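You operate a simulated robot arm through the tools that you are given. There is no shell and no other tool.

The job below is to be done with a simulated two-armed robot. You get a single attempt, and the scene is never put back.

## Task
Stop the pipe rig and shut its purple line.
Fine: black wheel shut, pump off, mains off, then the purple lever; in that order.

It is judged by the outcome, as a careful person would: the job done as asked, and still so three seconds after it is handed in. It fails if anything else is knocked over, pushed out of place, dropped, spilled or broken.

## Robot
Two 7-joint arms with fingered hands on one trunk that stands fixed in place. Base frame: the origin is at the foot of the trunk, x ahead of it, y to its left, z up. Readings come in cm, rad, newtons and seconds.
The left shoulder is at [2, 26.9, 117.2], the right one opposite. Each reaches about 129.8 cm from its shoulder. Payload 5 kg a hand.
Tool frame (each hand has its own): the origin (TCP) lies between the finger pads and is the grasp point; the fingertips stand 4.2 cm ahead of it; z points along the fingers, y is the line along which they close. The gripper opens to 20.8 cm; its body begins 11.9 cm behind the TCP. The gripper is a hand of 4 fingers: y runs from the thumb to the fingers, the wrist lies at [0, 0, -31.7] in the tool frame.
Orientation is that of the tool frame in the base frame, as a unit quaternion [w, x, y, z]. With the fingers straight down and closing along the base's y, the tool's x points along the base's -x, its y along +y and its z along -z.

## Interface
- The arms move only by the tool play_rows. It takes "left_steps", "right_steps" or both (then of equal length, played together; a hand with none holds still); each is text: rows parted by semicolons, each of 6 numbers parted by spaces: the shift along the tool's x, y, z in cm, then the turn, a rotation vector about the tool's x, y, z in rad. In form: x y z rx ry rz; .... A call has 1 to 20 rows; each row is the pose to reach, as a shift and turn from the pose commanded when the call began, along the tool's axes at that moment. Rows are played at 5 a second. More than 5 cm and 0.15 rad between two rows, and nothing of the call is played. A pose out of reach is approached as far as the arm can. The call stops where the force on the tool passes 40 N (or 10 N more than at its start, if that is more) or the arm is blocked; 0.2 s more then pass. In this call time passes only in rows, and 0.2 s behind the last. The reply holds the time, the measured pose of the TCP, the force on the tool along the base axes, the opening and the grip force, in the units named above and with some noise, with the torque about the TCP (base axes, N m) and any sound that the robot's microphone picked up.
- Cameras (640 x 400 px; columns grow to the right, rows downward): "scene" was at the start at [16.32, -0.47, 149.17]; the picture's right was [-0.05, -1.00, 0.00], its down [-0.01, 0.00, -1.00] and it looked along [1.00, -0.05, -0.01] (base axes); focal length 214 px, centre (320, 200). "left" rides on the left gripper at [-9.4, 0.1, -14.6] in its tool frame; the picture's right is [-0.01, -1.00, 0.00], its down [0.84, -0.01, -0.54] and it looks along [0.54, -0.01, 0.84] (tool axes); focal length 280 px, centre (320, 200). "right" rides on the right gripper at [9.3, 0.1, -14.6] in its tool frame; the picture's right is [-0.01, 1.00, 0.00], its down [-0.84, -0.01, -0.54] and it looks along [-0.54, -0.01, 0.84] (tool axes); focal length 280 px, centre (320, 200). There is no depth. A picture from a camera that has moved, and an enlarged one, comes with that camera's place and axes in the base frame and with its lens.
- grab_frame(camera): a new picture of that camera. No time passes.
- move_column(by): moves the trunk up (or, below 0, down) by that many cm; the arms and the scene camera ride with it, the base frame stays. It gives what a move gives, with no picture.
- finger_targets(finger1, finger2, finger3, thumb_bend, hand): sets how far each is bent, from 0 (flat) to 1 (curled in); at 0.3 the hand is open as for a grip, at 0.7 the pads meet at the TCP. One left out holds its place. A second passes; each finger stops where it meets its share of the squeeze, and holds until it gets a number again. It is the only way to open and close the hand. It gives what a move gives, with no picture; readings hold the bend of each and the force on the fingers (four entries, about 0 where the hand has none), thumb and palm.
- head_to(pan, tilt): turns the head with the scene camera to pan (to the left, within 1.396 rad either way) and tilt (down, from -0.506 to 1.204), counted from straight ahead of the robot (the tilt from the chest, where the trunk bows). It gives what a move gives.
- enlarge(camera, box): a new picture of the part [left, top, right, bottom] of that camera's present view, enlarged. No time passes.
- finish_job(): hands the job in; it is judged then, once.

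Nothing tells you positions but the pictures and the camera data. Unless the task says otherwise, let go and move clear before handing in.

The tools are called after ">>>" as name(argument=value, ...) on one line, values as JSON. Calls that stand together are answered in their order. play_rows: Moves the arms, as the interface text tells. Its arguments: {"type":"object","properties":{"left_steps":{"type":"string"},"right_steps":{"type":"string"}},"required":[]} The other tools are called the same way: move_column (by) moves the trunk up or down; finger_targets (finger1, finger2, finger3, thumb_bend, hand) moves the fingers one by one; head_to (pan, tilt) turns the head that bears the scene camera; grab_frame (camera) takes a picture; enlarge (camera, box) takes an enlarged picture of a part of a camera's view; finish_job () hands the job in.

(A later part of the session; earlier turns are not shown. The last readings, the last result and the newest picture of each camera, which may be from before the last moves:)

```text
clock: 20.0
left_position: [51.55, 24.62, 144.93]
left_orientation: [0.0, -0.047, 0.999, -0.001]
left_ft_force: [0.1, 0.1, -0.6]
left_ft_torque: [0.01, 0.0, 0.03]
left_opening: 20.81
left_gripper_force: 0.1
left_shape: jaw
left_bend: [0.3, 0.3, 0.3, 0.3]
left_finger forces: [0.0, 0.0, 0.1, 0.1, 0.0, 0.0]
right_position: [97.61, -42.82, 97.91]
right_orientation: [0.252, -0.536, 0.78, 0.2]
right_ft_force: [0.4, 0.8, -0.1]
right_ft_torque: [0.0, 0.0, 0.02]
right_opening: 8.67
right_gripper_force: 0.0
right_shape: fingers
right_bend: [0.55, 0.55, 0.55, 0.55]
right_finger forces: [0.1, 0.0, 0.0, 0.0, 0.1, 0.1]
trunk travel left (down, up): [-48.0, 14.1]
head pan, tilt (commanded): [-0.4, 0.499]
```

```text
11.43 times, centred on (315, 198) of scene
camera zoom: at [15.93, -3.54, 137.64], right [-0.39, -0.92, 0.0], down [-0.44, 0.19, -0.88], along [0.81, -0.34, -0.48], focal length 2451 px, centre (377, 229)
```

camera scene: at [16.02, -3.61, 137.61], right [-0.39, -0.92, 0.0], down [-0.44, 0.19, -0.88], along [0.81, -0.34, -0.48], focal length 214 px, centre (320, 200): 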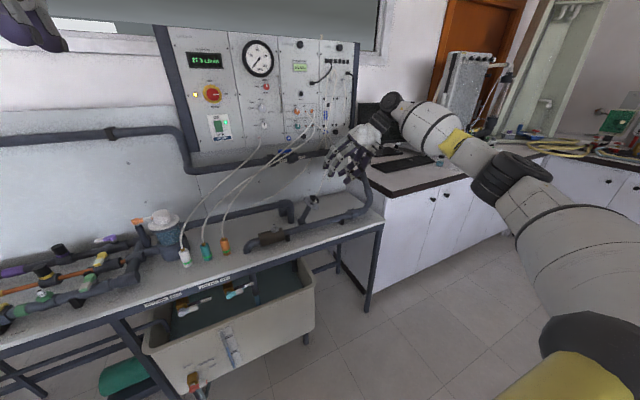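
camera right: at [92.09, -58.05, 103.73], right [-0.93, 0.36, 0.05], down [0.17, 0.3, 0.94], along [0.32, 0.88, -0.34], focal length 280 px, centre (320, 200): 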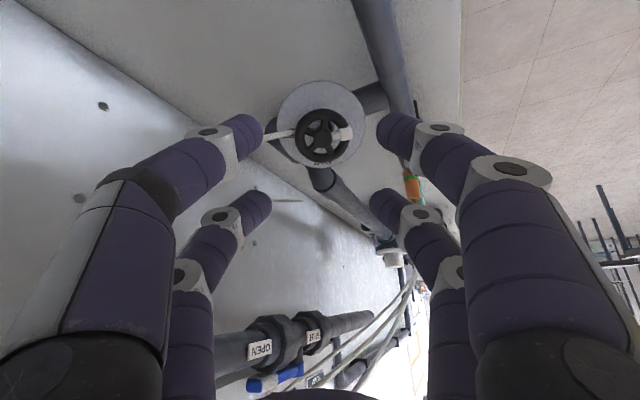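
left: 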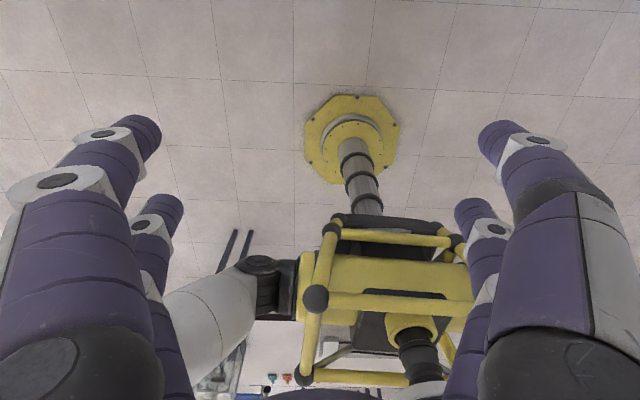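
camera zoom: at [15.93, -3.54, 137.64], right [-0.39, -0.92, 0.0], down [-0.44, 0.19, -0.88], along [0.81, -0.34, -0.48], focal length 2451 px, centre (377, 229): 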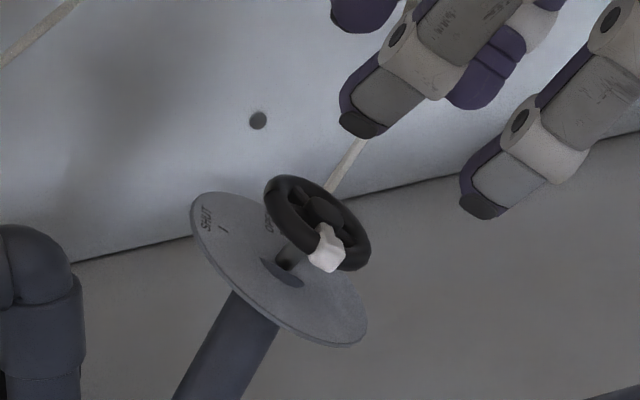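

A thin tube runs out from behind the wheel on its far side, so I'll use only the finger2–finger3 pair on the rim, leaving the other pair pinched on the robot side, and turn so no finger sweeps across the tube. First I adjust the hand shape and roll.

>>> finger_targets(hand="right", finger1=0.68, thumb_bend=0.68, finger2=0.54, finger3=0.54)

>>> play_rows(right_steps="0.48 0.33 0.22 0 0 0.129; 0.96 0.66 0.45 0 0 0.258; 1.43 0.98 0.67 0 0 0.388; 1.91 1.31 0.9 0 0 0.517; 2.39 1.64 1.12 0 0 0.646")

>>> grab_frame(camera="right")

>>> enlarge(camera="right", box=[220, 60, 420, 240])

>>> enlarge(camera="scene", box=[280, 140, 376, 215])

```text
clock: 21.0
left_position: [51.52, 24.73, 144.99]
left_orientation: [0.0, -0.047, 0.999, 0.0]
left_ft_force: [0.8, 0.1, 0.3]
left_ft_torque: [0.0, 0.02, 0.01]
left_opening: 20.79
left_gripper_force: 0.1
left_shape: jaw
left_bend: [0.3, 0.3, 0.3, 0.3]
left_finger forces: [0.1, 0.0, 0.0, 0.0, 0.0, 0.0]
right_position: [97.61, -42.72, 97.93]
right_orientation: [0.251, -0.536, 0.781, 0.2]
right_ft_force: [-0.1, 0.2, 0.8]
right_ft_torque: [0.02, 0.01, 0.0]
right_opening: 2.04
right_gripper_force: 0.0
right_shape: fingers
right_bend: [0.68, 0.54, 0.54, 0.68]
right_finger forces: [0.0, 0.1, 0.0, 0.0, 0.0, 0.0]
trunk travel left (down, up): [-48.0, 14.1]
head pan, tilt (commanded): [-0.4, 0.499]
```

```text
clock: 22.2
left_position: [51.51, 24.66, 144.81]
left_orientation: [0.0, -0.048, 0.999, 0.0]
left_ft_force: [0.3, 0.0, -0.2]
left_ft_torque: [0.03, 0.04, -0.01]
left_opening: 20.81
left_gripper_force: 0.1
left_shape: jaw
left_bend: [0.3, 0.3, 0.3, 0.3]
left_finger forces: [0.0, 0.0, 0.1, 0.0, 0.0, 0.0]
right_position: [95.46, -43.22, 95.56]
right_orientation: [0.174, -0.26, 0.911, 0.269]
right_ft_force: [0.0, 1.2, -0.2]
right_ft_torque: [0.0, 0.01, -0.02]
right_opening: 2.08
right_gripper_force: 0.1
right_shape: fingers
right_bend: [0.68, 0.54, 0.54, 0.68]
right_finger forces: [0.0, 0.1, 0.1, 0.0, 0.0, 0.1]
trunk travel left (down, up): [-48.0, 14.1]
head pan, tilt (commanded): [-0.4, 0.499]
```

```text
taken
camera right: at [85.32, -55.19, 102.86], right [-0.55, 0.73, 0.41], down [0.59, 0.0, 0.81], along [0.59, 0.69, -0.43], focal length 280 px, centre (320, 200)
```

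right: 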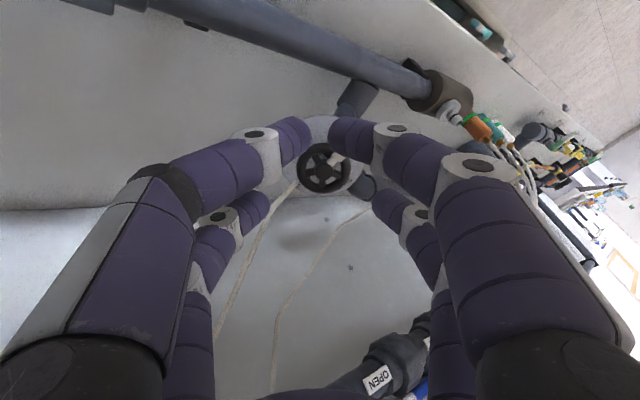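

```text
2.22 times, centred on (320, 150) of right
camera zoom: at [85.32, -55.19, 102.86], right [-0.55, 0.73, 0.41], down [0.59, 0.0, 0.81], along [0.59, 0.69, -0.43], focal length 623 px, centre (320, 311)
```

zoom: 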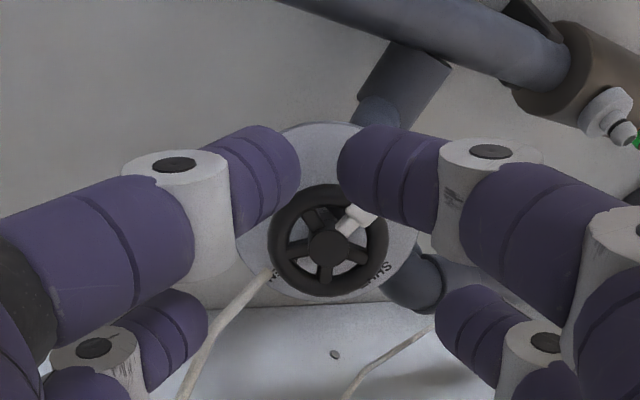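

```text
5.33 times, centred on (328, 178) of scene
camera zoom: at [15.93, -3.55, 137.64], right [-0.39, -0.92, 0.0], down [-0.44, 0.19, -0.88], along [0.81, -0.34, -0.48], focal length 1144 px, centre (277, 320)
```

zoom: 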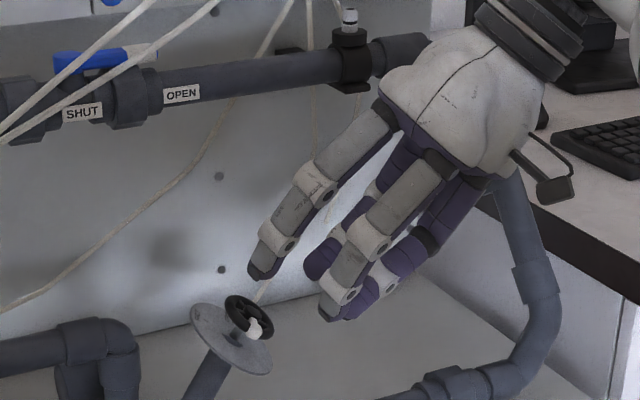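

The wheel is centred between finger2 and finger3, and the tube passes clear of finger3. I'll advance 5 cm and check.

>>> play_rows(right_steps="-0.05 0.05 1.25 0 0 0; -0.1 0.1 2.5 0 0 0; -0.15 0.15 3.75 0 0 0; -0.15 0.15 5 0 0 0")

>>> enlarge(camera="right", box=[220, 100, 420, 260])

>>> enlarge(camera="scene", box=[280, 160, 360, 215])

```text
clock: 23.2
left_position: [51.63, 24.66, 144.98]
left_orientation: [0.0, -0.047, 0.999, 0.0]
left_ft_force: [-0.2, 1.1, -0.2]
left_ft_torque: [0.0, 0.04, 0.03]
left_opening: 20.8
left_gripper_force: 0.1
left_shape: jaw
left_bend: [0.3, 0.3, 0.3, 0.3]
left_finger forces: [0.0, 0.0, 0.1, 0.0, 0.1, 0.0]
right_position: [96.39, -40.25, 91.75]
right_orientation: [0.175, -0.26, 0.911, 0.269]
right_ft_force: [-0.7, -0.3, -0.1]
right_ft_torque: [0.03, 0.0, 0.01]
right_opening: 2.07
right_gripper_force: 0.1
right_shape: fingers
right_bend: [0.68, 0.54, 0.54, 0.68]
right_finger forces: [0.0, 0.0, 0.0, 0.1, 0.0, 0.1]
trunk travel left (down, up): [-48.0, 14.1]
head pan, tilt (commanded): [-0.4, 0.499]
```

```text
2.50 times, centred on (320, 180) of right
camera zoom: at [86.29, -52.11, 99.03], right [-0.56, 0.73, 0.41], down [0.59, 0.0, 0.81], along [0.59, 0.69, -0.43], focal length 701 px, centre (320, 250)
```

zoom: 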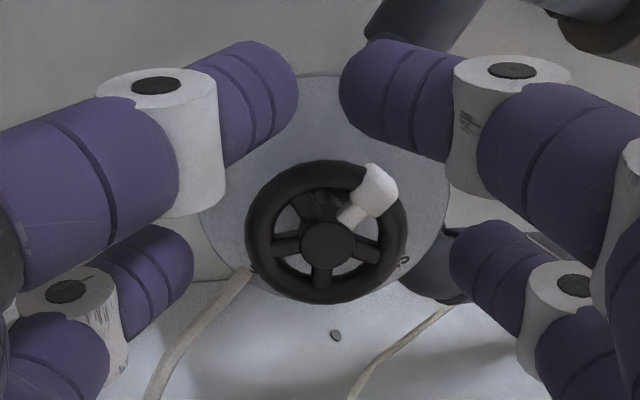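

```text
7.27 times, centred on (320, 188) of scene
camera zoom: at [15.94, -3.54, 137.64], right [-0.39, -0.92, 0.0], down [-0.44, 0.19, -0.88], along [0.81, -0.34, -0.48], focal length 1560 px, centre (320, 291)
```

zoom: 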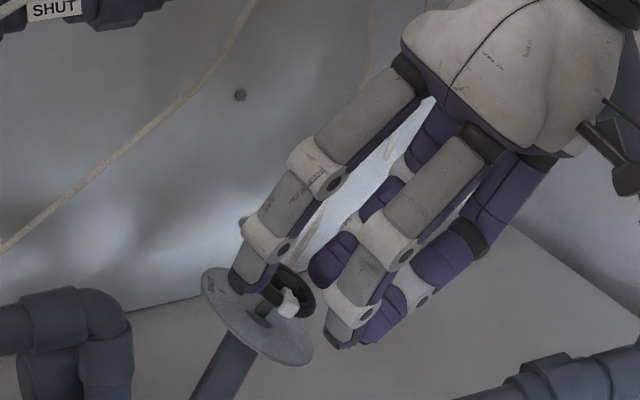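

Fingertips are about 0.5 cm short of the wheel plane. I'll go 1.7 cm further and look again.

>>> play_rows(right_steps="0 0.03 0.6 0 0 0; 0 0.06 1.2 0 0 0; 0 0.08 1.7 0 0 0")

>>> enlarge(camera="right", box=[220, 100, 420, 260])

>>> enlarge(camera="scene", box=[280, 160, 360, 215])

```text
clock: 24.0
left_position: [51.52, 24.54, 144.97]
left_orientation: [0.0, -0.048, 0.999, 0.0]
left_ft_force: [0.2, -0.1, -0.2]
left_ft_torque: [-0.03, -0.01, 0.01]
left_opening: 20.8
left_gripper_force: 0.1
left_shape: jaw
left_bend: [0.3, 0.3, 0.3, 0.3]
left_finger forces: [0.0, 0.0, 0.1, 0.0, 0.0, 0.1]
right_position: [96.72, -39.17, 90.36]
right_orientation: [0.174, -0.26, 0.911, 0.269]
right_ft_force: [-0.2, -0.2, 0.2]
right_ft_torque: [-0.01, -0.02, 0.03]
right_opening: 2.05
right_gripper_force: 0.0
right_shape: fingers
right_bend: [0.68, 0.54, 0.54, 0.68]
right_finger forces: [0.0, 0.0, 0.0, 0.1, 0.0, 0.0]
trunk travel left (down, up): [-48.0, 14.1]
head pan, tilt (commanded): [-0.4, 0.499]
```

```text
2.50 times, centred on (320, 180) of right
camera zoom: at [86.51, -51.04, 97.67], right [-0.56, 0.73, 0.41], down [0.59, 0.0, 0.81], along [0.59, 0.69, -0.43], focal length 701 px, centre (320, 250)
```

zoom: 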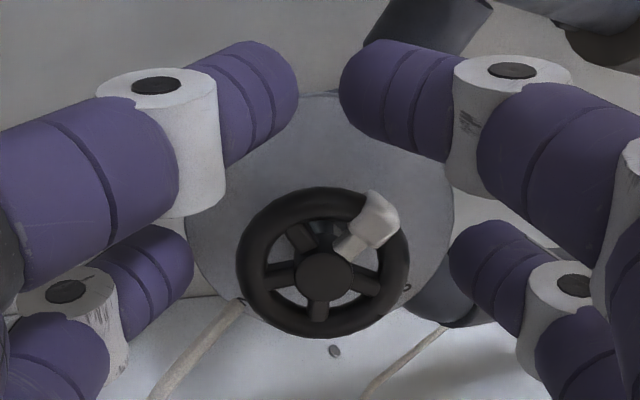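

```text
7.27 times, centred on (320, 188) of scene
camera zoom: at [15.94, -3.54, 137.64], right [-0.39, -0.92, 0.0], down [-0.44, 0.19, -0.88], along [0.81, -0.34, -0.48], focal length 1560 px, centre (320, 291)
```

zoom: 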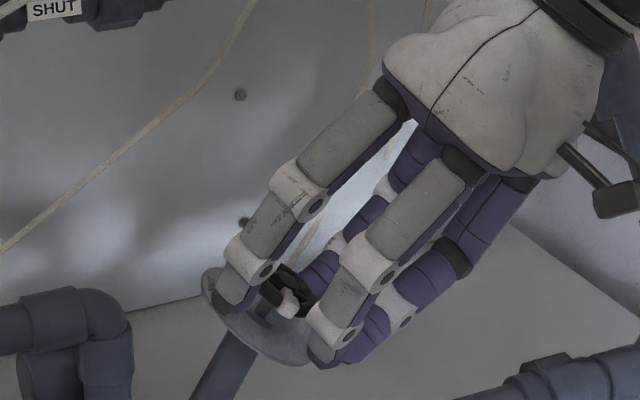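

The wheel sits between the two finger tips, about 3.3 cm ahead of the TCP. I'll go 0.4 cm deeper and close finger2 and finger3 on the rim.

>>> play_rows(right_steps="0 0.02 0.4 0 0 0")

>>> finger_targets(hand="right", finger2=0.72, finger3=0.72)

>>> enlarge(camera="right", box=[220, 100, 420, 260])

>>> enlarge(camera="scene", box=[280, 160, 360, 215])

```text
clock: 24.4
left_position: [51.59, 24.68, 145.01]
left_orientation: [0.0, -0.046, 0.999, 0.0]
left_ft_force: [-0.2, 0.0, 1.2]
left_ft_torque: [0.03, 0.03, -0.02]
left_opening: 20.8
left_gripper_force: 0.1
left_shape: jaw
left_bend: [0.3, 0.3, 0.3, 0.3]
left_finger forces: [0.0, 0.0, 0.0, 0.1, 0.0, 0.1]
right_position: [96.68, -38.78, 90.05]
right_orientation: [0.176, -0.26, 0.911, 0.269]
right_ft_force: [0.4, -0.2, 0.7]
right_ft_torque: [0.03, 0.02, 0.03]
right_opening: 2.05
right_gripper_force: 0.2
right_shape: fingers
right_bend: [0.68, 0.54, 0.54, 0.68]
right_finger forces: [0.1, 0.1, 0.1, 0.0, 0.0, 0.0]
trunk travel left (down, up): [-48.0, 14.1]
head pan, tilt (commanded): [-0.4, 0.499]
```

```text
clock: 25.4
left_position: [51.54, 24.6, 145.0]
left_orientation: [0.0, -0.047, 0.999, -0.001]
left_ft_force: [-0.9, -0.7, 0.0]
left_ft_torque: [0.03, 0.01, 0.0]
left_opening: 20.78
left_gripper_force: 0.1
left_shape: jaw
left_bend: [0.3, 0.3, 0.3, 0.3]
left_finger forces: [0.0, 0.0, 0.0, 0.1, 0.0, 0.1]
right_position: [96.71, -38.91, 90.08]
right_orientation: [0.175, -0.261, 0.911, 0.269]
right_ft_force: [1.1, 1.2, -1.3]
right_ft_torque: [0.0, 0.05, 0.03]
right_opening: 2.09
right_gripper_force: 7.6
right_shape: fingers
right_bend: [0.68, 0.6, 0.6, 0.68]
right_finger forces: [0.1, 7.5, 7.1, 0.1, 0.0, 0.0]
trunk travel left (down, up): [-48.0, 14.1]
head pan, tilt (commanded): [-0.4, 0.499]
```

```text
2.50 times, centred on (320, 180) of right
camera zoom: at [86.57, -50.79, 97.42], right [-0.56, 0.73, 0.41], down [0.59, 0.0, 0.81], along [0.59, 0.69, -0.43], focal length 701 px, centre (320, 250)
```

zoom: 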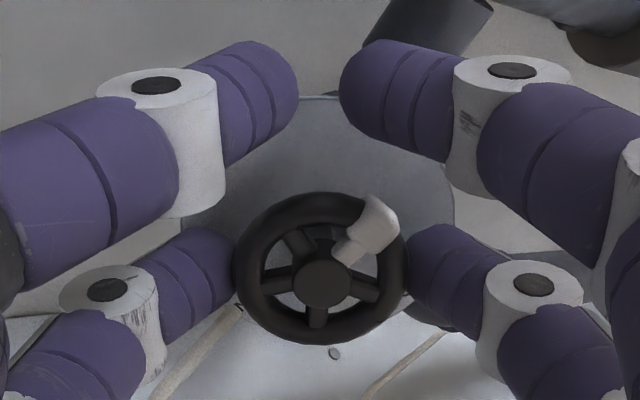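

```text
7.27 times, centred on (320, 188) of scene
camera zoom: at [15.93, -3.53, 137.64], right [-0.39, -0.92, 0.0], down [-0.44, 0.19, -0.88], along [0.81, -0.34, -0.48], focal length 1560 px, centre (320, 291)
```

zoom: 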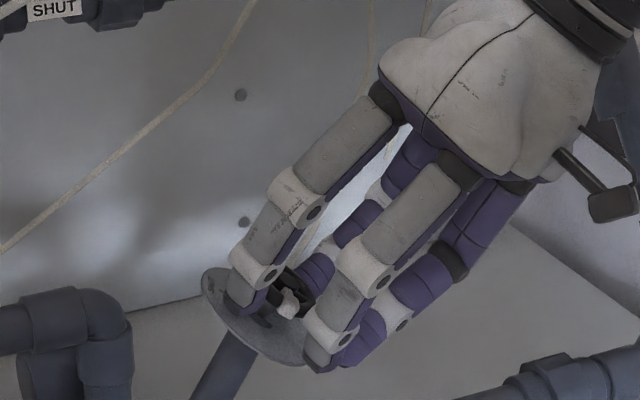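

The rim is gripped with about 7.5 N per finger. I'll turn the hand 30° clockwise about the wheel's centre and see whether the wheel follows.

>>> play_rows(right_steps="-0.03 0.4 0 0 0 0.1309; -0.11 0.8 0 0 0 0.2618; -0.24 1.19 0 0 0 0.3927; -0.42 1.55 0 0 0 0.5236")

>>> enlarge(camera="right", box=[220, 100, 420, 260])

>>> enlarge(camera="scene", box=[280, 160, 360, 215])

```text
clock: 26.4
left_position: [51.65, 24.64, 144.93]
left_orientation: [0.0, -0.047, 0.999, 0.0]
left_ft_force: [0.4, -0.7, -0.5]
left_ft_torque: [-0.01, -0.03, 0.01]
left_opening: 20.78
left_gripper_force: 0.0
left_shape: jaw
left_bend: [0.3, 0.3, 0.3, 0.3]
left_finger forces: [0.0, 0.0, 0.0, 0.0, 0.0, 0.0]
right_position: [96.28, -37.6, 90.86]
right_orientation: [0.099, -0.014, 0.947, 0.305]
right_ft_force: [2.3, -2.0, -2.3]
right_ft_torque: [-0.03, -0.01, -0.04]
right_opening: 2.06
right_gripper_force: 7.9
right_shape: fingers
right_bend: [0.68, 0.61, 0.6, 0.68]
right_finger forces: [0.1, 6.4, 9.7, 0.1, 0.0, 0.1]
trunk travel left (down, up): [-48.0, 14.1]
head pan, tilt (commanded): [-0.4, 0.499]
```

```text
2.50 times, centred on (320, 180) of right
camera zoom: at [84.49, -45.7, 100.67], right [-0.07, 0.81, 0.58], down [0.73, -0.35, 0.59], along [0.68, 0.47, -0.57], focal length 701 px, centre (320, 250)
```

zoom: 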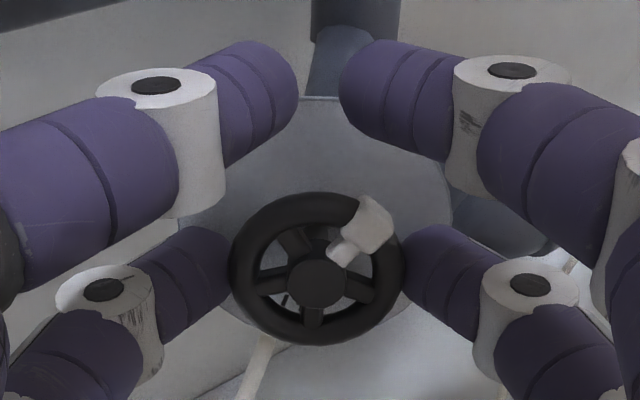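

```text
7.27 times, centred on (320, 188) of scene
camera zoom: at [15.95, -3.55, 137.64], right [-0.39, -0.92, 0.0], down [-0.44, 0.19, -0.88], along [0.81, -0.34, -0.48], focal length 1560 px, centre (320, 291)
```

zoom: 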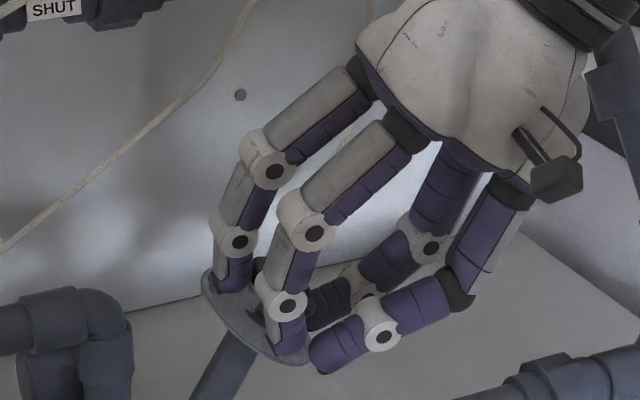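

The wheel followed the hand without slipping. Turning on by another 30°.

>>> play_rows(right_steps="-0.03 0.37 0 0 0 0.1309; -0.11 0.74 0 0 0 0.2618; -0.24 1.1 0 0 0 0.3927; -0.42 1.45 0 0 0 0.5236")

>>> enlarge(camera="right", box=[220, 100, 420, 260])

>>> enlarge(camera="scene", box=[280, 160, 360, 215])

```text
clock: 27.4
left_position: [51.72, 24.52, 144.9]
left_orientation: [0.0, -0.047, 0.999, 0.0]
left_ft_force: [0.4, -0.7, -0.6]
left_ft_torque: [-0.02, 0.02, 0.02]
left_opening: 20.82
left_gripper_force: 0.1
left_shape: jaw
left_bend: [0.3, 0.3, 0.3, 0.3]
left_finger forces: [0.0, 0.0, 0.0, 0.0, 0.0, 0.0]
right_position: [96.51, -36.44, 91.77]
right_orientation: [0.017, 0.231, 0.918, 0.321]
right_ft_force: [6.5, -4.8, -3.0]
right_ft_torque: [-0.11, -0.17, -0.16]
right_opening: 2.05
right_gripper_force: 8.1
right_shape: fingers
right_bend: [0.68, 0.61, 0.59, 0.68]
right_finger forces: [0.0, 6.7, 10.2, 0.0, 0.0, 0.0]
trunk travel left (down, up): [-48.0, 14.1]
head pan, tilt (commanded): [-0.4, 0.499]
```

```text
2.50 times, centred on (320, 180) of right
camera zoom: at [85.66, -40.84, 104.48], right [0.43, 0.68, 0.59], down [0.65, -0.69, 0.32], along [0.63, 0.25, -0.74], focal length 701 px, centre (320, 250)
```

zoom: 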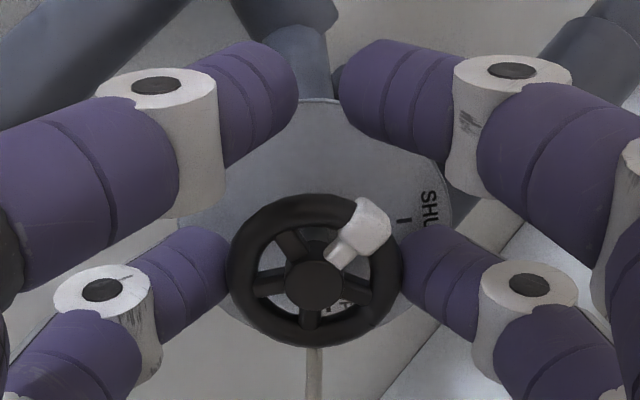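

```text
7.27 times, centred on (320, 188) of scene
camera zoom: at [15.98, -3.57, 137.63], right [-0.39, -0.92, 0.0], down [-0.44, 0.19, -0.88], along [0.81, -0.34, -0.48], focal length 1560 px, centre (320, 291)
```

zoom: 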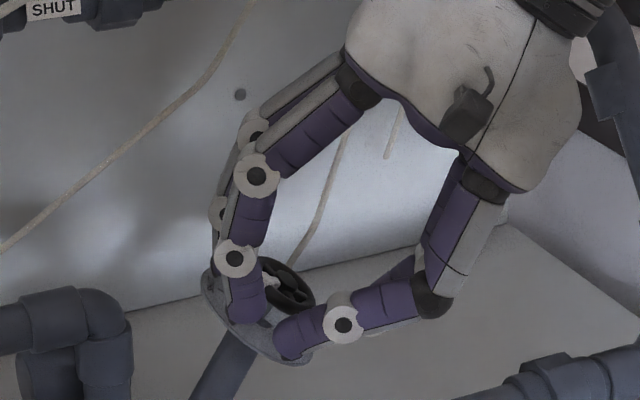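

The SHUT tick is now visible: about 43° remain. I'll turn 36° further with a small centring correction, then check.

>>> play_rows(right_steps="-0.09 0.38 0 0 0 0.125; -0.23 0.74 0 0 0 0.25; -0.42 1.09 0 0 0 0.375; -0.66 1.42 0 0 0 0.5; -0.94 1.72 0 0 0 0.625")

>>> enlarge(camera="right", box=[220, 100, 420, 260])

>>> enlarge(camera="scene", box=[280, 160, 360, 215])

```text
clock: 28.6
left_position: [51.54, 24.53, 144.94]
left_orientation: [0.0, -0.047, 0.999, 0.001]
left_ft_force: [0.3, -0.1, -0.5]
left_ft_torque: [-0.02, 0.03, -0.01]
left_opening: 20.79
left_gripper_force: 0.0
left_shape: jaw
left_bend: [0.3, 0.3, 0.3, 0.3]
left_finger forces: [0.2, 0.1, 0.0, 0.1, 0.0, 0.0]
right_position: [98.06, -35.65, 92.7]
right_orientation: [-0.083, 0.502, 0.804, 0.309]
right_ft_force: [-4.6, -2.6, -5.6]
right_ft_torque: [-0.09, 0.17, -0.02]
right_opening: 2.05
right_gripper_force: 8.0
right_shape: fingers
right_bend: [0.68, 0.62, 0.58, 0.68]
right_finger forces: [0.0, 4.7, 11.8, 0.1, 0.0, 0.1]
trunk travel left (down, up): [-48.0, 14.1]
head pan, tilt (commanded): [-0.4, 0.499]
```

```text
2.50 times, centred on (320, 180) of right
camera zoom: at [91.09, -37.07, 108.47], right [0.87, 0.29, 0.41], down [0.3, -0.95, 0.05], along [0.4, 0.08, -0.91], focal length 701 px, centre (320, 250)
```

zoom: 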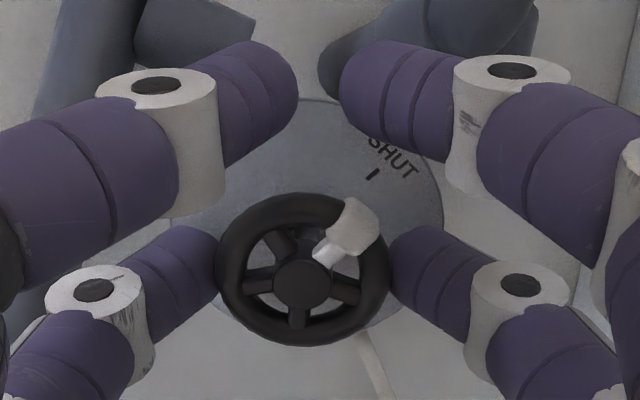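

```text
7.27 times, centred on (320, 188) of scene
camera zoom: at [15.94, -3.57, 137.64], right [-0.39, -0.92, 0.0], down [-0.44, 0.19, -0.88], along [0.81, -0.34, -0.48], focal length 1560 px, centre (320, 291)
```

zoom: 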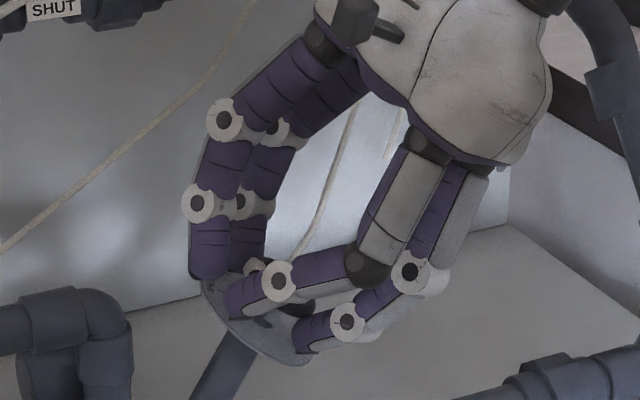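

Pointer is about 10° short of the SHUT tick. I'll turn another 12° with a centring correction.

>>> play_rows(right_steps="-0.08 0.18 0 0 0 0.1; -0.2 0.34 0 0 0 0.2")

>>> enlarge(camera="right", box=[220, 100, 420, 260])

```text
clock: 29.4
left_position: [51.65, 24.61, 144.9]
left_orientation: [-0.002, -0.048, 0.999, 0.0]
left_ft_force: [4.1, -3.8, -2.7]
left_ft_torque: [0.6, 0.7, 0.02]
left_opening: 20.8
left_gripper_force: 0.0
left_shape: jaw
left_bend: [0.3, 0.3, 0.3, 0.3]
left_finger forces: [0.0, 0.0, 0.0, 0.0, 0.1, 0.0]
right_position: [98.32, -33.02, 95.74]
right_orientation: [-0.126, 0.565, 0.75, 0.321]
right_ft_force: [-18.4, 26.4, 39.9]
right_ft_torque: [1.54, 1.59, 0.06]
right_opening: 2.04
right_gripper_force: 27.3
right_shape: fingers
right_bend: [0.68, 0.66, 0.67, 0.68]
right_finger forces: [0.0, 0.0, 54.5, 0.0, 0.1, 0.1]
trunk travel left (down, up): [-48.0, 14.1]
head pan, tilt (commanded): [-0.4, 0.499]
stopped in row 2 (right hand): the force on the tool passed its limit at 92 N (the readings are from after the stop); the commanded pose is now the measured one
```

```text
2.50 times, centred on (320, 180) of right
camera zoom: at [92.82, -34.94, 112.06], right [0.93, 0.14, 0.33], down [0.17, -0.98, -0.06], along [0.32, 0.11, -0.94], focal length 701 px, centre (320, 250)
```

zoom: 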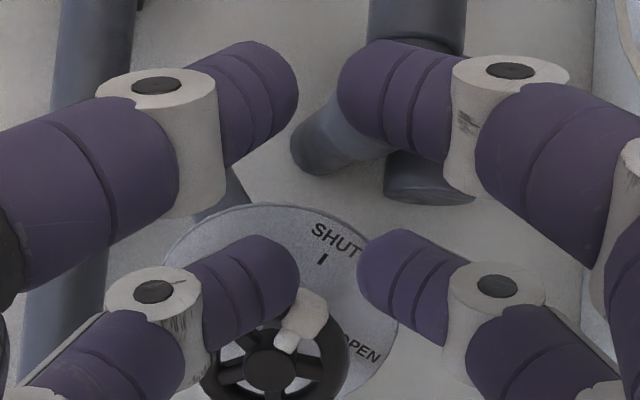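

The last step ran into a wrist limit: the hand shifted up-left and finger3 is now pressing on the pointer block. I'll relieve the force by opening finger3 and finger2, then look.

>>> finger_targets(hand="right", finger3=0.5, finger2=0.5)

>>> grab_frame(camera="right")

>>> enlarge(camera="right", box=[220, 120, 420, 280])

>>> enlarge(camera="scene", box=[270, 130, 382, 215])

```text
clock: 30.4
left_position: [51.37, 24.89, 145.26]
left_orientation: [0.001, -0.048, 0.999, -0.002]
left_ft_force: [-1.5, 0.0, 0.9]
left_ft_torque: [-0.09, -0.14, -0.03]
left_opening: 20.8
left_gripper_force: 0.0
left_shape: jaw
left_bend: [0.3, 0.3, 0.3, 0.3]
left_finger forces: [0.1, 0.0, 0.0, 0.1, 0.0, 0.0]
right_position: [98.3, -33.77, 95.17]
right_orientation: [-0.121, 0.57, 0.749, 0.316]
right_ft_force: [-1.1, 0.2, 1.4]
right_ft_torque: [-0.17, -0.02, -0.08]
right_opening: 2.01
right_gripper_force: 0.0
right_shape: fingers
right_bend: [0.68, 0.5, 0.5, 0.68]
right_finger forces: [0.0, 0.1, 0.0, 0.0, 0.0, 0.0]
trunk travel left (down, up): [-48.0, 14.1]
head pan, tilt (commanded): [-0.4, 0.499]
```

```text
taken
camera right: at [92.81, -35.5, 111.37], right [0.93, 0.14, 0.33], down [0.16, -0.99, -0.04], along [0.31, 0.1, -0.94], focal length 280 px, centre (320, 200)
```

right: 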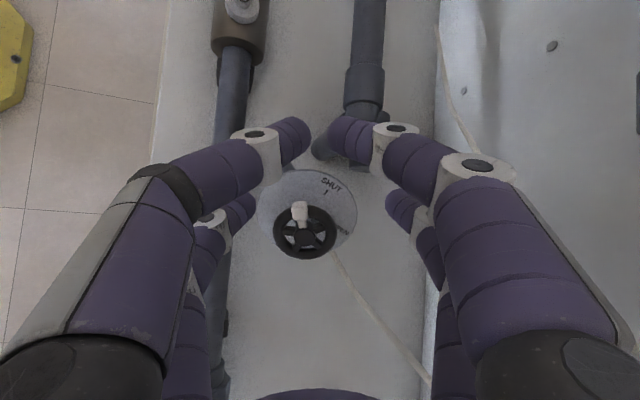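

```text
2.50 times, centred on (320, 200) of right
camera zoom: at [92.81, -35.5, 111.37], right [0.93, 0.14, 0.33], down [0.16, -0.99, -0.04], along [0.31, 0.1, -0.94], focal length 701 px, centre (320, 200)
```

zoom: 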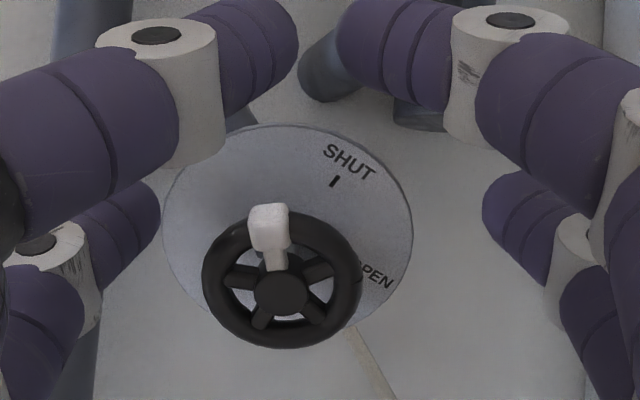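

```text
4.71 times, centred on (326, 172) of scene
camera zoom: at [15.82, -3.46, 137.67], right [-0.39, -0.92, 0.0], down [-0.44, 0.19, -0.88], along [0.81, -0.34, -0.48], focal length 1009 px, centre (292, 329)
```

zoom: 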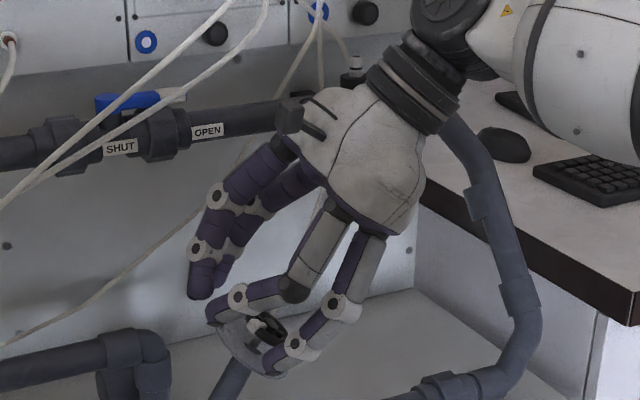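

The wheel has slipped back somewhat; the pointer is about 58° short of SHUT, and nothing is damaged. I'll back the hand off 5 cm and regrip with a more comfortable wrist angle.

>>> play_rows(right_steps="0 0 -1.5 0 0 0; 0 0 -3 0 0 0; 0 0 -4.5 0 0 0; 0 0 -6 0 0 0")

>>> enlarge(camera="right", box=[220, 120, 420, 280])

```text
clock: 31.4
left_position: [51.6, 24.82, 144.92]
left_orientation: [0.001, -0.048, 0.999, -0.002]
left_ft_force: [-0.7, -0.2, -0.4]
left_ft_torque: [0.0, 0.03, -0.05]
left_opening: 20.79
left_gripper_force: 0.1
left_shape: jaw
left_bend: [0.3, 0.3, 0.3, 0.3]
left_finger forces: [0.0, 0.0, 0.0, 0.0, 0.0, 0.0]
right_position: [97.21, -37.69, 99.59]
right_orientation: [-0.122, 0.57, 0.749, 0.315]
right_ft_force: [-0.4, 0.8, -1.1]
right_ft_torque: [0.01, 0.04, 0.04]
right_opening: 2.04
right_gripper_force: 0.1
right_shape: fingers
right_bend: [0.68, 0.5, 0.5, 0.68]
right_finger forces: [0.1, 0.0, 0.0, 0.0, 0.1, 0.1]
trunk travel left (down, up): [-48.0, 14.1]
head pan, tilt (commanded): [-0.4, 0.499]
```

```text
2.50 times, centred on (320, 200) of right
camera zoom: at [91.84, -39.26, 115.86], right [0.94, 0.14, 0.32], down [0.16, -0.99, -0.05], along [0.31, 0.1, -0.94], focal length 701 px, centre (320, 200)
```

zoom: 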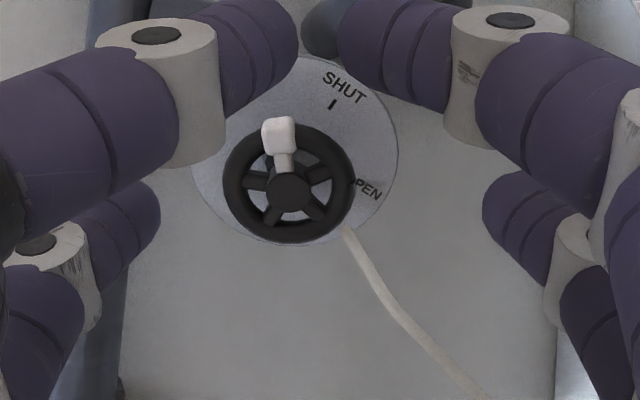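

The pointer is ~53° short of SHUT in this view, and OPEN is also visible. I'll roll the hand back by 64° and re-centre the finger2–finger3 pair over the wheel.

>>> finger_targets(hand="right", finger2=0.54, finger3=0.54)

>>> play_rows(right_steps="-0.56 -0.53 0 0 0 -0.1396; -1.11 -1.07 0 0 0 -0.2793; -1.67 -1.6 0 0 0 -0.4189; -2.22 -2.14 0 0 0 -0.5585; -2.78 -2.67 0 0 0 -0.6981; -3.33 -3.2 0 0 0 -0.8378; -3.89 -3.74 0 0 0 -0.9774; -4.44 -4.27 0 0 0 -1.117")

>>> enlarge(camera="right", box=[220, 80, 420, 240])

```text
clock: 32.4
left_position: [51.51, 24.71, 145.15]
left_orientation: [0.001, -0.048, 0.999, -0.001]
left_ft_force: [-0.6, -0.6, -0.7]
left_ft_torque: [0.0, -0.02, 0.01]
left_opening: 20.79
left_gripper_force: 0.1
left_shape: jaw
left_bend: [0.3, 0.3, 0.3, 0.3]
left_finger forces: [0.0, 0.1, 0.1, 0.1, 0.1, 0.1]
right_position: [97.23, -37.64, 99.64]
right_orientation: [-0.122, 0.569, 0.749, 0.315]
right_ft_force: [-1.3, -1.0, 0.5]
right_ft_torque: [0.03, 0.03, 0.0]
right_opening: 2.02
right_gripper_force: 0.1
right_shape: fingers
right_bend: [0.68, 0.54, 0.54, 0.68]
right_finger forces: [0.1, 0.1, 0.1, 0.0, 0.1, 0.1]
trunk travel left (down, up): [-48.0, 14.1]
head pan, tilt (commanded): [-0.4, 0.499]
```

```text
clock: 34.2
left_position: [51.49, 24.57, 145.07]
left_orientation: [0.0, -0.048, 0.999, -0.003]
left_ft_force: [-0.4, 0.8, 0.0]
left_ft_torque: [0.05, 0.02, -0.01]
left_opening: 20.8
left_gripper_force: 0.0
left_shape: jaw
left_bend: [0.3, 0.3, 0.3, 0.3]
left_finger forces: [0.0, 0.0, 0.0, 0.0, 0.0, 0.0]
right_position: [94.73, -41.64, 95.71]
right_orientation: [0.064, 0.085, 0.937, 0.332]
right_ft_force: [-0.1, 0.4, 0.2]
right_ft_torque: [0.04, -0.03, 0.02]
right_opening: 2.01
right_gripper_force: 0.0
right_shape: fingers
right_bend: [0.68, 0.54, 0.54, 0.68]
right_finger forces: [0.0, 0.1, 0.0, 0.0, 0.0, 0.1]
trunk travel left (down, up): [-48.0, 14.1]
head pan, tilt (commanded): [-0.4, 0.499]
```

```text
2.50 times, centred on (320, 160) of right
camera zoom: at [83.03, -48.71, 106.43], right [0.13, 0.76, 0.63], down [0.73, -0.51, 0.46], along [0.67, 0.4, -0.62], focal length 701 px, centre (320, 300)
```

zoom: 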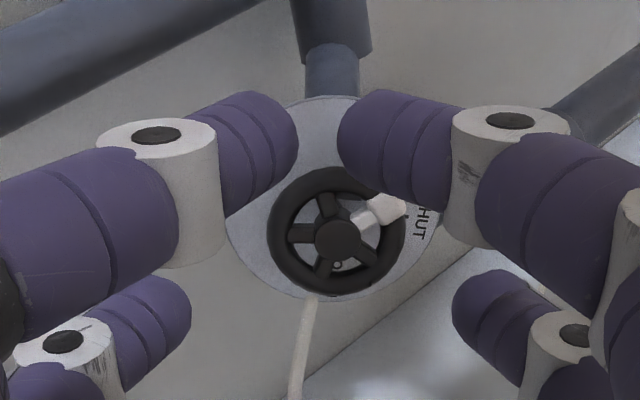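

I'll correct the centring by about half a centimetre, roll 6° for clearance from the pointer block, and advance 5 cm.

>>> play_rows(right_steps="-0.47 0.84 0 0 0 0.105; -0.47 0.84 1.25 0 0 0.105; -0.47 0.84 2.5 0 0 0.105; -0.47 0.84 3.75 0 0 0.105; -0.47 0.84 5 0 0 0.105")

>>> enlarge(camera="right", box=[220, 100, 420, 260])

```text
clock: 35.4
left_position: [51.45, 24.87, 144.99]
left_orientation: [0.001, -0.048, 0.999, -0.002]
left_ft_force: [0.2, 0.4, -0.9]
left_ft_torque: [-0.02, -0.02, 0.01]
left_opening: 20.79
left_gripper_force: 0.0
left_shape: jaw
left_bend: [0.3, 0.3, 0.3, 0.3]
left_finger forces: [0.1, 0.0, 0.0, 0.0, 0.0, 0.1]
right_position: [96.16, -37.87, 92.44]
right_orientation: [0.046, 0.135, 0.931, 0.335]
right_ft_force: [0.6, 0.2, 0.3]
right_ft_torque: [-0.03, 0.01, 0.05]
right_opening: 2.03
right_gripper_force: 0.1
right_shape: fingers
right_bend: [0.68, 0.54, 0.54, 0.68]
right_finger forces: [0.1, 0.0, 0.0, 0.1, 0.0, 0.1]
trunk travel left (down, up): [-48.0, 14.1]
head pan, tilt (commanded): [-0.4, 0.499]
```

```text
2.50 times, centred on (320, 180) of right
camera zoom: at [84.68, -44.23, 103.76], right [0.24, 0.73, 0.64], down [0.71, -0.58, 0.4], along [0.66, 0.36, -0.66], focal length 701 px, centre (320, 250)
```

zoom: 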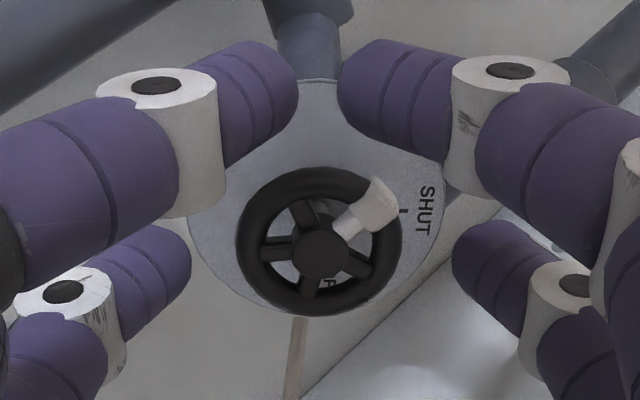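

Well centred. Advancing the last 1.6 cm and closing finger2 and finger3 on the rim.

>>> play_rows(right_steps="0 -0.1 0.8 0 0 0; 0 -0.15 1.6 0 0 0")

>>> finger_targets(hand="right", finger2=0.74, finger3=0.74)

>>> enlarge(camera="right", box=[220, 100, 420, 260])

```text
clock: 36.0
left_position: [51.48, 24.75, 145.04]
left_orientation: [0.001, -0.048, 0.999, -0.002]
left_ft_force: [-0.1, -0.4, 0.3]
left_ft_torque: [-0.01, -0.03, 0.02]
left_opening: 20.78
left_gripper_force: 0.0
left_shape: jaw
left_bend: [0.3, 0.3, 0.3, 0.3]
left_finger forces: [0.1, 0.0, 0.0, 0.1, 0.0, 0.1]
right_position: [96.41, -37.26, 91.15]
right_orientation: [0.046, 0.136, 0.932, 0.334]
right_ft_force: [0.0, -0.9, 0.8]
right_ft_torque: [0.0, 0.01, -0.02]
right_opening: 2.0
right_gripper_force: 0.0
right_shape: fingers
right_bend: [0.68, 0.54, 0.54, 0.68]
right_finger forces: [0.0, 0.1, 0.1, 0.0, 0.0, 0.0]
trunk travel left (down, up): [-48.0, 14.1]
head pan, tilt (commanded): [-0.4, 0.499]
```

```text
clock: 37.0
left_position: [51.48, 24.72, 144.96]
left_orientation: [0.002, -0.047, 0.999, -0.001]
left_ft_force: [-0.3, 0.2, 0.3]
left_ft_torque: [0.02, 0.01, 0.01]
left_opening: 20.79
left_gripper_force: 0.0
left_shape: jaw
left_bend: [0.3, 0.3, 0.3, 0.3]
left_finger forces: [0.0, 0.0, 0.0, 0.0, 0.0, 0.1]
right_position: [96.36, -37.27, 90.98]
right_orientation: [0.046, 0.135, 0.931, 0.335]
right_ft_force: [1.2, 1.7, -1.7]
right_ft_torque: [0.05, 0.02, 0.04]
right_opening: 2.0
right_gripper_force: 7.7
right_shape: fingers
right_bend: [0.68, 0.6, 0.61, 0.68]
right_finger forces: [0.0, 7.8, 7.2, 0.0, 0.0, 0.0]
trunk travel left (down, up): [-48.0, 14.1]
head pan, tilt (commanded): [-0.4, 0.499]
```

```text
2.50 times, centred on (320, 180) of right
camera zoom: at [84.88, -43.39, 102.39], right [0.24, 0.73, 0.64], down [0.71, -0.58, 0.4], along [0.66, 0.36, -0.66], focal length 701 px, centre (320, 250)
```

zoom: 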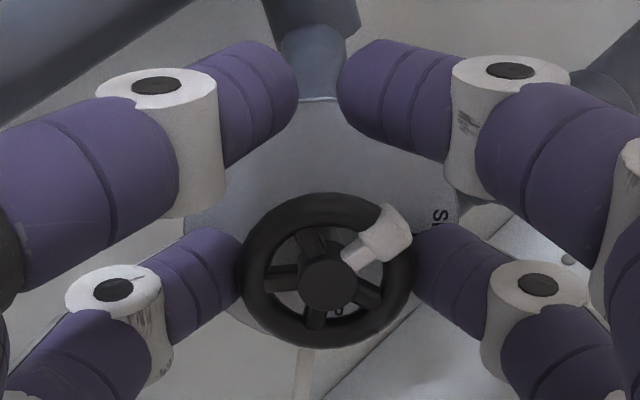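

Gripped again with ~7.5 N per finger. Turning 28° clockwise, then checking.

>>> play_rows(right_steps="-0.01 0.35 0 0 0 0.125; -0.07 0.69 0 0 0 0.25; -0.18 1.02 0 0 0 0.375; -0.34 1.34 0 0 0 0.5")

>>> enlarge(camera="right", box=[220, 100, 420, 260])

```text
clock: 38.0
left_position: [51.64, 24.88, 145.14]
left_orientation: [0.001, -0.048, 0.999, -0.001]
left_ft_force: [-0.5, 0.0, 0.2]
left_ft_torque: [0.02, -0.01, -0.02]
left_opening: 20.79
left_gripper_force: 0.0
left_shape: jaw
left_bend: [0.3, 0.3, 0.3, 0.3]
left_finger forces: [0.0, 0.0, 0.0, 0.0, 0.0, 0.0]
right_position: [96.93, -36.34, 91.91]
right_orientation: [-0.039, 0.363, 0.869, 0.336]
right_ft_force: [-1.6, 1.8, -3.1]
right_ft_torque: [0.16, 0.0, 0.06]
right_opening: 2.03
right_gripper_force: 7.5
right_shape: fingers
right_bend: [0.68, 0.6, 0.61, 0.68]
right_finger forces: [0.0, 6.6, 9.1, 0.0, 0.0, 0.0]
trunk travel left (down, up): [-48.0, 14.1]
head pan, tilt (commanded): [-0.4, 0.499]
```

```text
2.50 times, centred on (320, 180) of right
camera zoom: at [87.68, -39.54, 106.1], right [0.67, 0.5, 0.55], down [0.52, -0.84, 0.15], along [0.54, 0.19, -0.82], focal length 701 px, centre (320, 250)
```

zoom: 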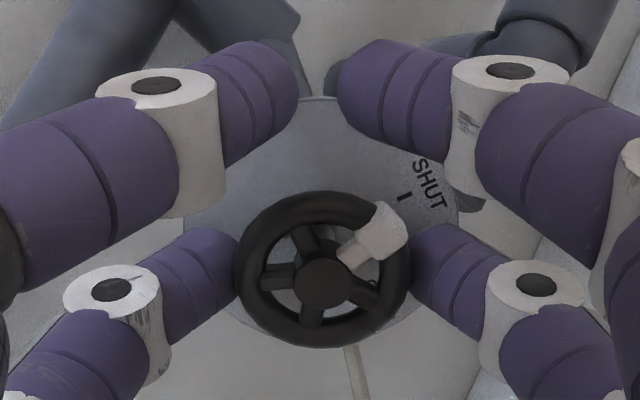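

Remaining about 22°. Turning 20° more.

>>> play_rows(right_steps="-0.03 0.35 0 0 0 0.1167; -0.1 0.69 0 0 0 0.2333; -0.21 1.03 0 0 0 0.35")

>>> enlarge(camera="right", box=[220, 100, 420, 260])

```text
clock: 38.8
left_position: [51.52, 24.67, 145.01]
left_orientation: [0.0, -0.048, 0.999, -0.002]
left_ft_force: [0.5, 0.0, -0.4]
left_ft_torque: [0.02, -0.02, 0.0]
left_opening: 20.77
left_gripper_force: 0.1
left_shape: jaw
left_bend: [0.3, 0.3, 0.3, 0.3]
left_finger forces: [0.0, 0.0, 0.1, 0.1, 0.0, 0.1]
right_position: [97.82, -35.98, 92.3]
right_orientation: [-0.097, 0.509, 0.792, 0.324]
right_ft_force: [1.1, 0.2, -6.9]
right_ft_torque: [-0.01, -0.07, 0.15]
right_opening: 2.0
right_gripper_force: 7.2
right_shape: fingers
right_bend: [0.68, 0.61, 0.6, 0.68]
right_finger forces: [0.0, 5.7, 9.8, 0.0, 0.0, 0.1]
trunk travel left (down, up): [-48.0, 14.1]
head pan, tilt (commanded): [-0.4, 0.499]
```

```text
2.50 times, centred on (320, 180) of right
camera zoom: at [91.08, -37.99, 108.08], right [0.87, 0.26, 0.41], down [0.29, -0.96, 0.0], along [0.39, 0.11, -0.91], focal length 701 px, centre (320, 250)
```

zoom: 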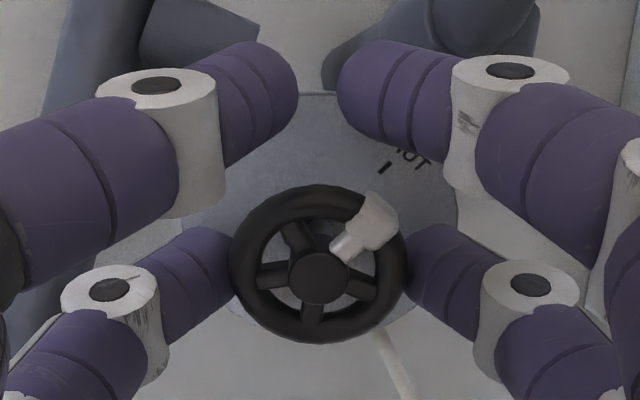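

Only about 7° remain but the wrist is near its limit, so I'll release, back off, and regrip with a fresh wrist angle behind the pointer.

>>> finger_targets(hand="right", finger2=0.54, finger3=0.54)

>>> play_rows(right_steps="0 0 -1.5 0 0 0; 0 0 -3 0 0 0; 0 0 -4.5 0 0 0; 0 0 -6.5 0 0 0")

>>> enlarge(camera="right", box=[220, 80, 420, 240])

```text
clock: 39.8
left_position: [51.4, 24.84, 145.12]
left_orientation: [0.001, -0.047, 0.999, -0.002]
left_ft_force: [-1.1, -0.1, 0.4]
left_ft_torque: [0.02, -0.04, -0.01]
left_opening: 20.79
left_gripper_force: 0.0
left_shape: jaw
left_bend: [0.3, 0.3, 0.3, 0.3]
left_finger forces: [0.0, 0.0, 0.1, 0.0, 0.0, 0.1]
right_position: [97.87, -35.9, 92.5]
right_orientation: [-0.097, 0.508, 0.793, 0.323]
right_ft_force: [-0.5, 0.5, -1.0]
right_ft_torque: [0.0, 0.0, -0.01]
right_opening: 2.05
right_gripper_force: 0.0
right_shape: fingers
right_bend: [0.68, 0.54, 0.54, 0.68]
right_finger forces: [0.1, 0.1, 0.0, 0.0, 0.0, 0.0]
trunk travel left (down, up): [-48.0, 14.1]
head pan, tilt (commanded): [-0.4, 0.499]
```

```text
clock: 40.8
left_position: [51.46, 24.79, 145.15]
left_orientation: [0.001, -0.049, 0.999, -0.002]
left_ft_force: [-0.7, -0.3, 0.4]
left_ft_torque: [0.0, -0.06, -0.02]
left_opening: 20.79
left_gripper_force: 0.0
left_shape: jaw
left_bend: [0.3, 0.3, 0.3, 0.3]
left_finger forces: [0.1, 0.1, 0.1, 0.1, 0.0, 0.1]
right_position: [96.58, -39.82, 97.4]
right_orientation: [-0.097, 0.508, 0.793, 0.323]
right_ft_force: [-0.6, 0.7, -0.5]
right_ft_torque: [0.02, 0.03, -0.01]
right_opening: 2.04
right_gripper_force: 0.1
right_shape: fingers
right_bend: [0.68, 0.54, 0.54, 0.68]
right_finger forces: [0.1, 0.1, 0.0, 0.1, 0.0, 0.0]
trunk travel left (down, up): [-48.0, 14.1]
head pan, tilt (commanded): [-0.4, 0.499]
```

```text
2.50 times, centred on (320, 160) of right
camera zoom: at [89.83, -41.9, 113.19], right [0.87, 0.26, 0.41], down [0.29, -0.96, 0.0], along [0.39, 0.11, -0.91], focal length 701 px, centre (320, 300)
```

zoom: 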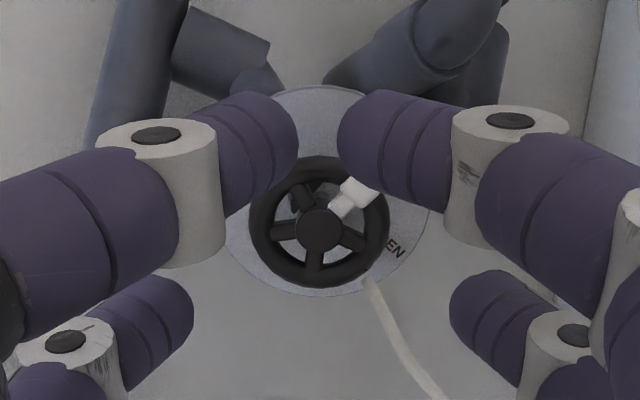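

The wheel held its place. I'll roll back 82° at the standoff and re-centre.

>>> play_rows(right_steps="-0.26 -0.32 0 0 0 -0.1431; -0.53 -0.63 0 0 0 -0.2862; -0.79 -0.95 0 0 0 -0.4293; -1.05 -1.26 0 0 0 -0.5724; -1.32 -1.58 0 0 0 -0.7155; -1.58 -1.9 0 0 0 -0.8586; -1.84 -2.21 0 0 0 -1.0017; -2.1 -2.53 0 0 0 -1.1448; -2.37 -2.84 0 0 0 -1.2879; -2.63 -3.16 0 0 0 -1.431")

>>> enlarge(camera="right", box=[220, 80, 420, 240])

```text
clock: 43.0
left_position: [51.57, 24.73, 145.08]
left_orientation: [0.0, -0.048, 0.999, -0.002]
left_ft_force: [0.6, -0.1, 0.0]
left_ft_torque: [0.03, 0.02, 0.0]
left_opening: 20.79
left_gripper_force: 0.1
left_shape: jaw
left_bend: [0.3, 0.3, 0.3, 0.3]
left_finger forces: [0.1, 0.0, 0.0, 0.0, 0.0, 0.1]
right_position: [95.22, -42.77, 94.74]
right_orientation: [0.14, -0.137, 0.931, 0.308]
right_ft_force: [0.4, 0.2, 0.6]
right_ft_torque: [0.02, 0.0, -0.04]
right_opening: 2.02
right_gripper_force: 0.1
right_shape: fingers
right_bend: [0.68, 0.54, 0.54, 0.68]
right_finger forces: [0.1, 0.0, 0.0, 0.0, 0.0, 0.0]
trunk travel left (down, up): [-48.0, 14.1]
head pan, tilt (commanded): [-0.4, 0.499]
```

```text
2.50 times, centred on (320, 160) of right
camera zoom: at [83.97, -53.19, 102.85], right [-0.33, 0.78, 0.54], down [0.69, -0.2, 0.7], along [0.65, 0.6, -0.47], focal length 701 px, centre (320, 300)
```

zoom: 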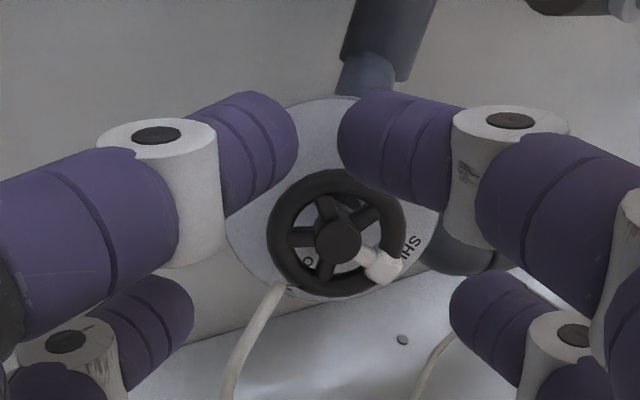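

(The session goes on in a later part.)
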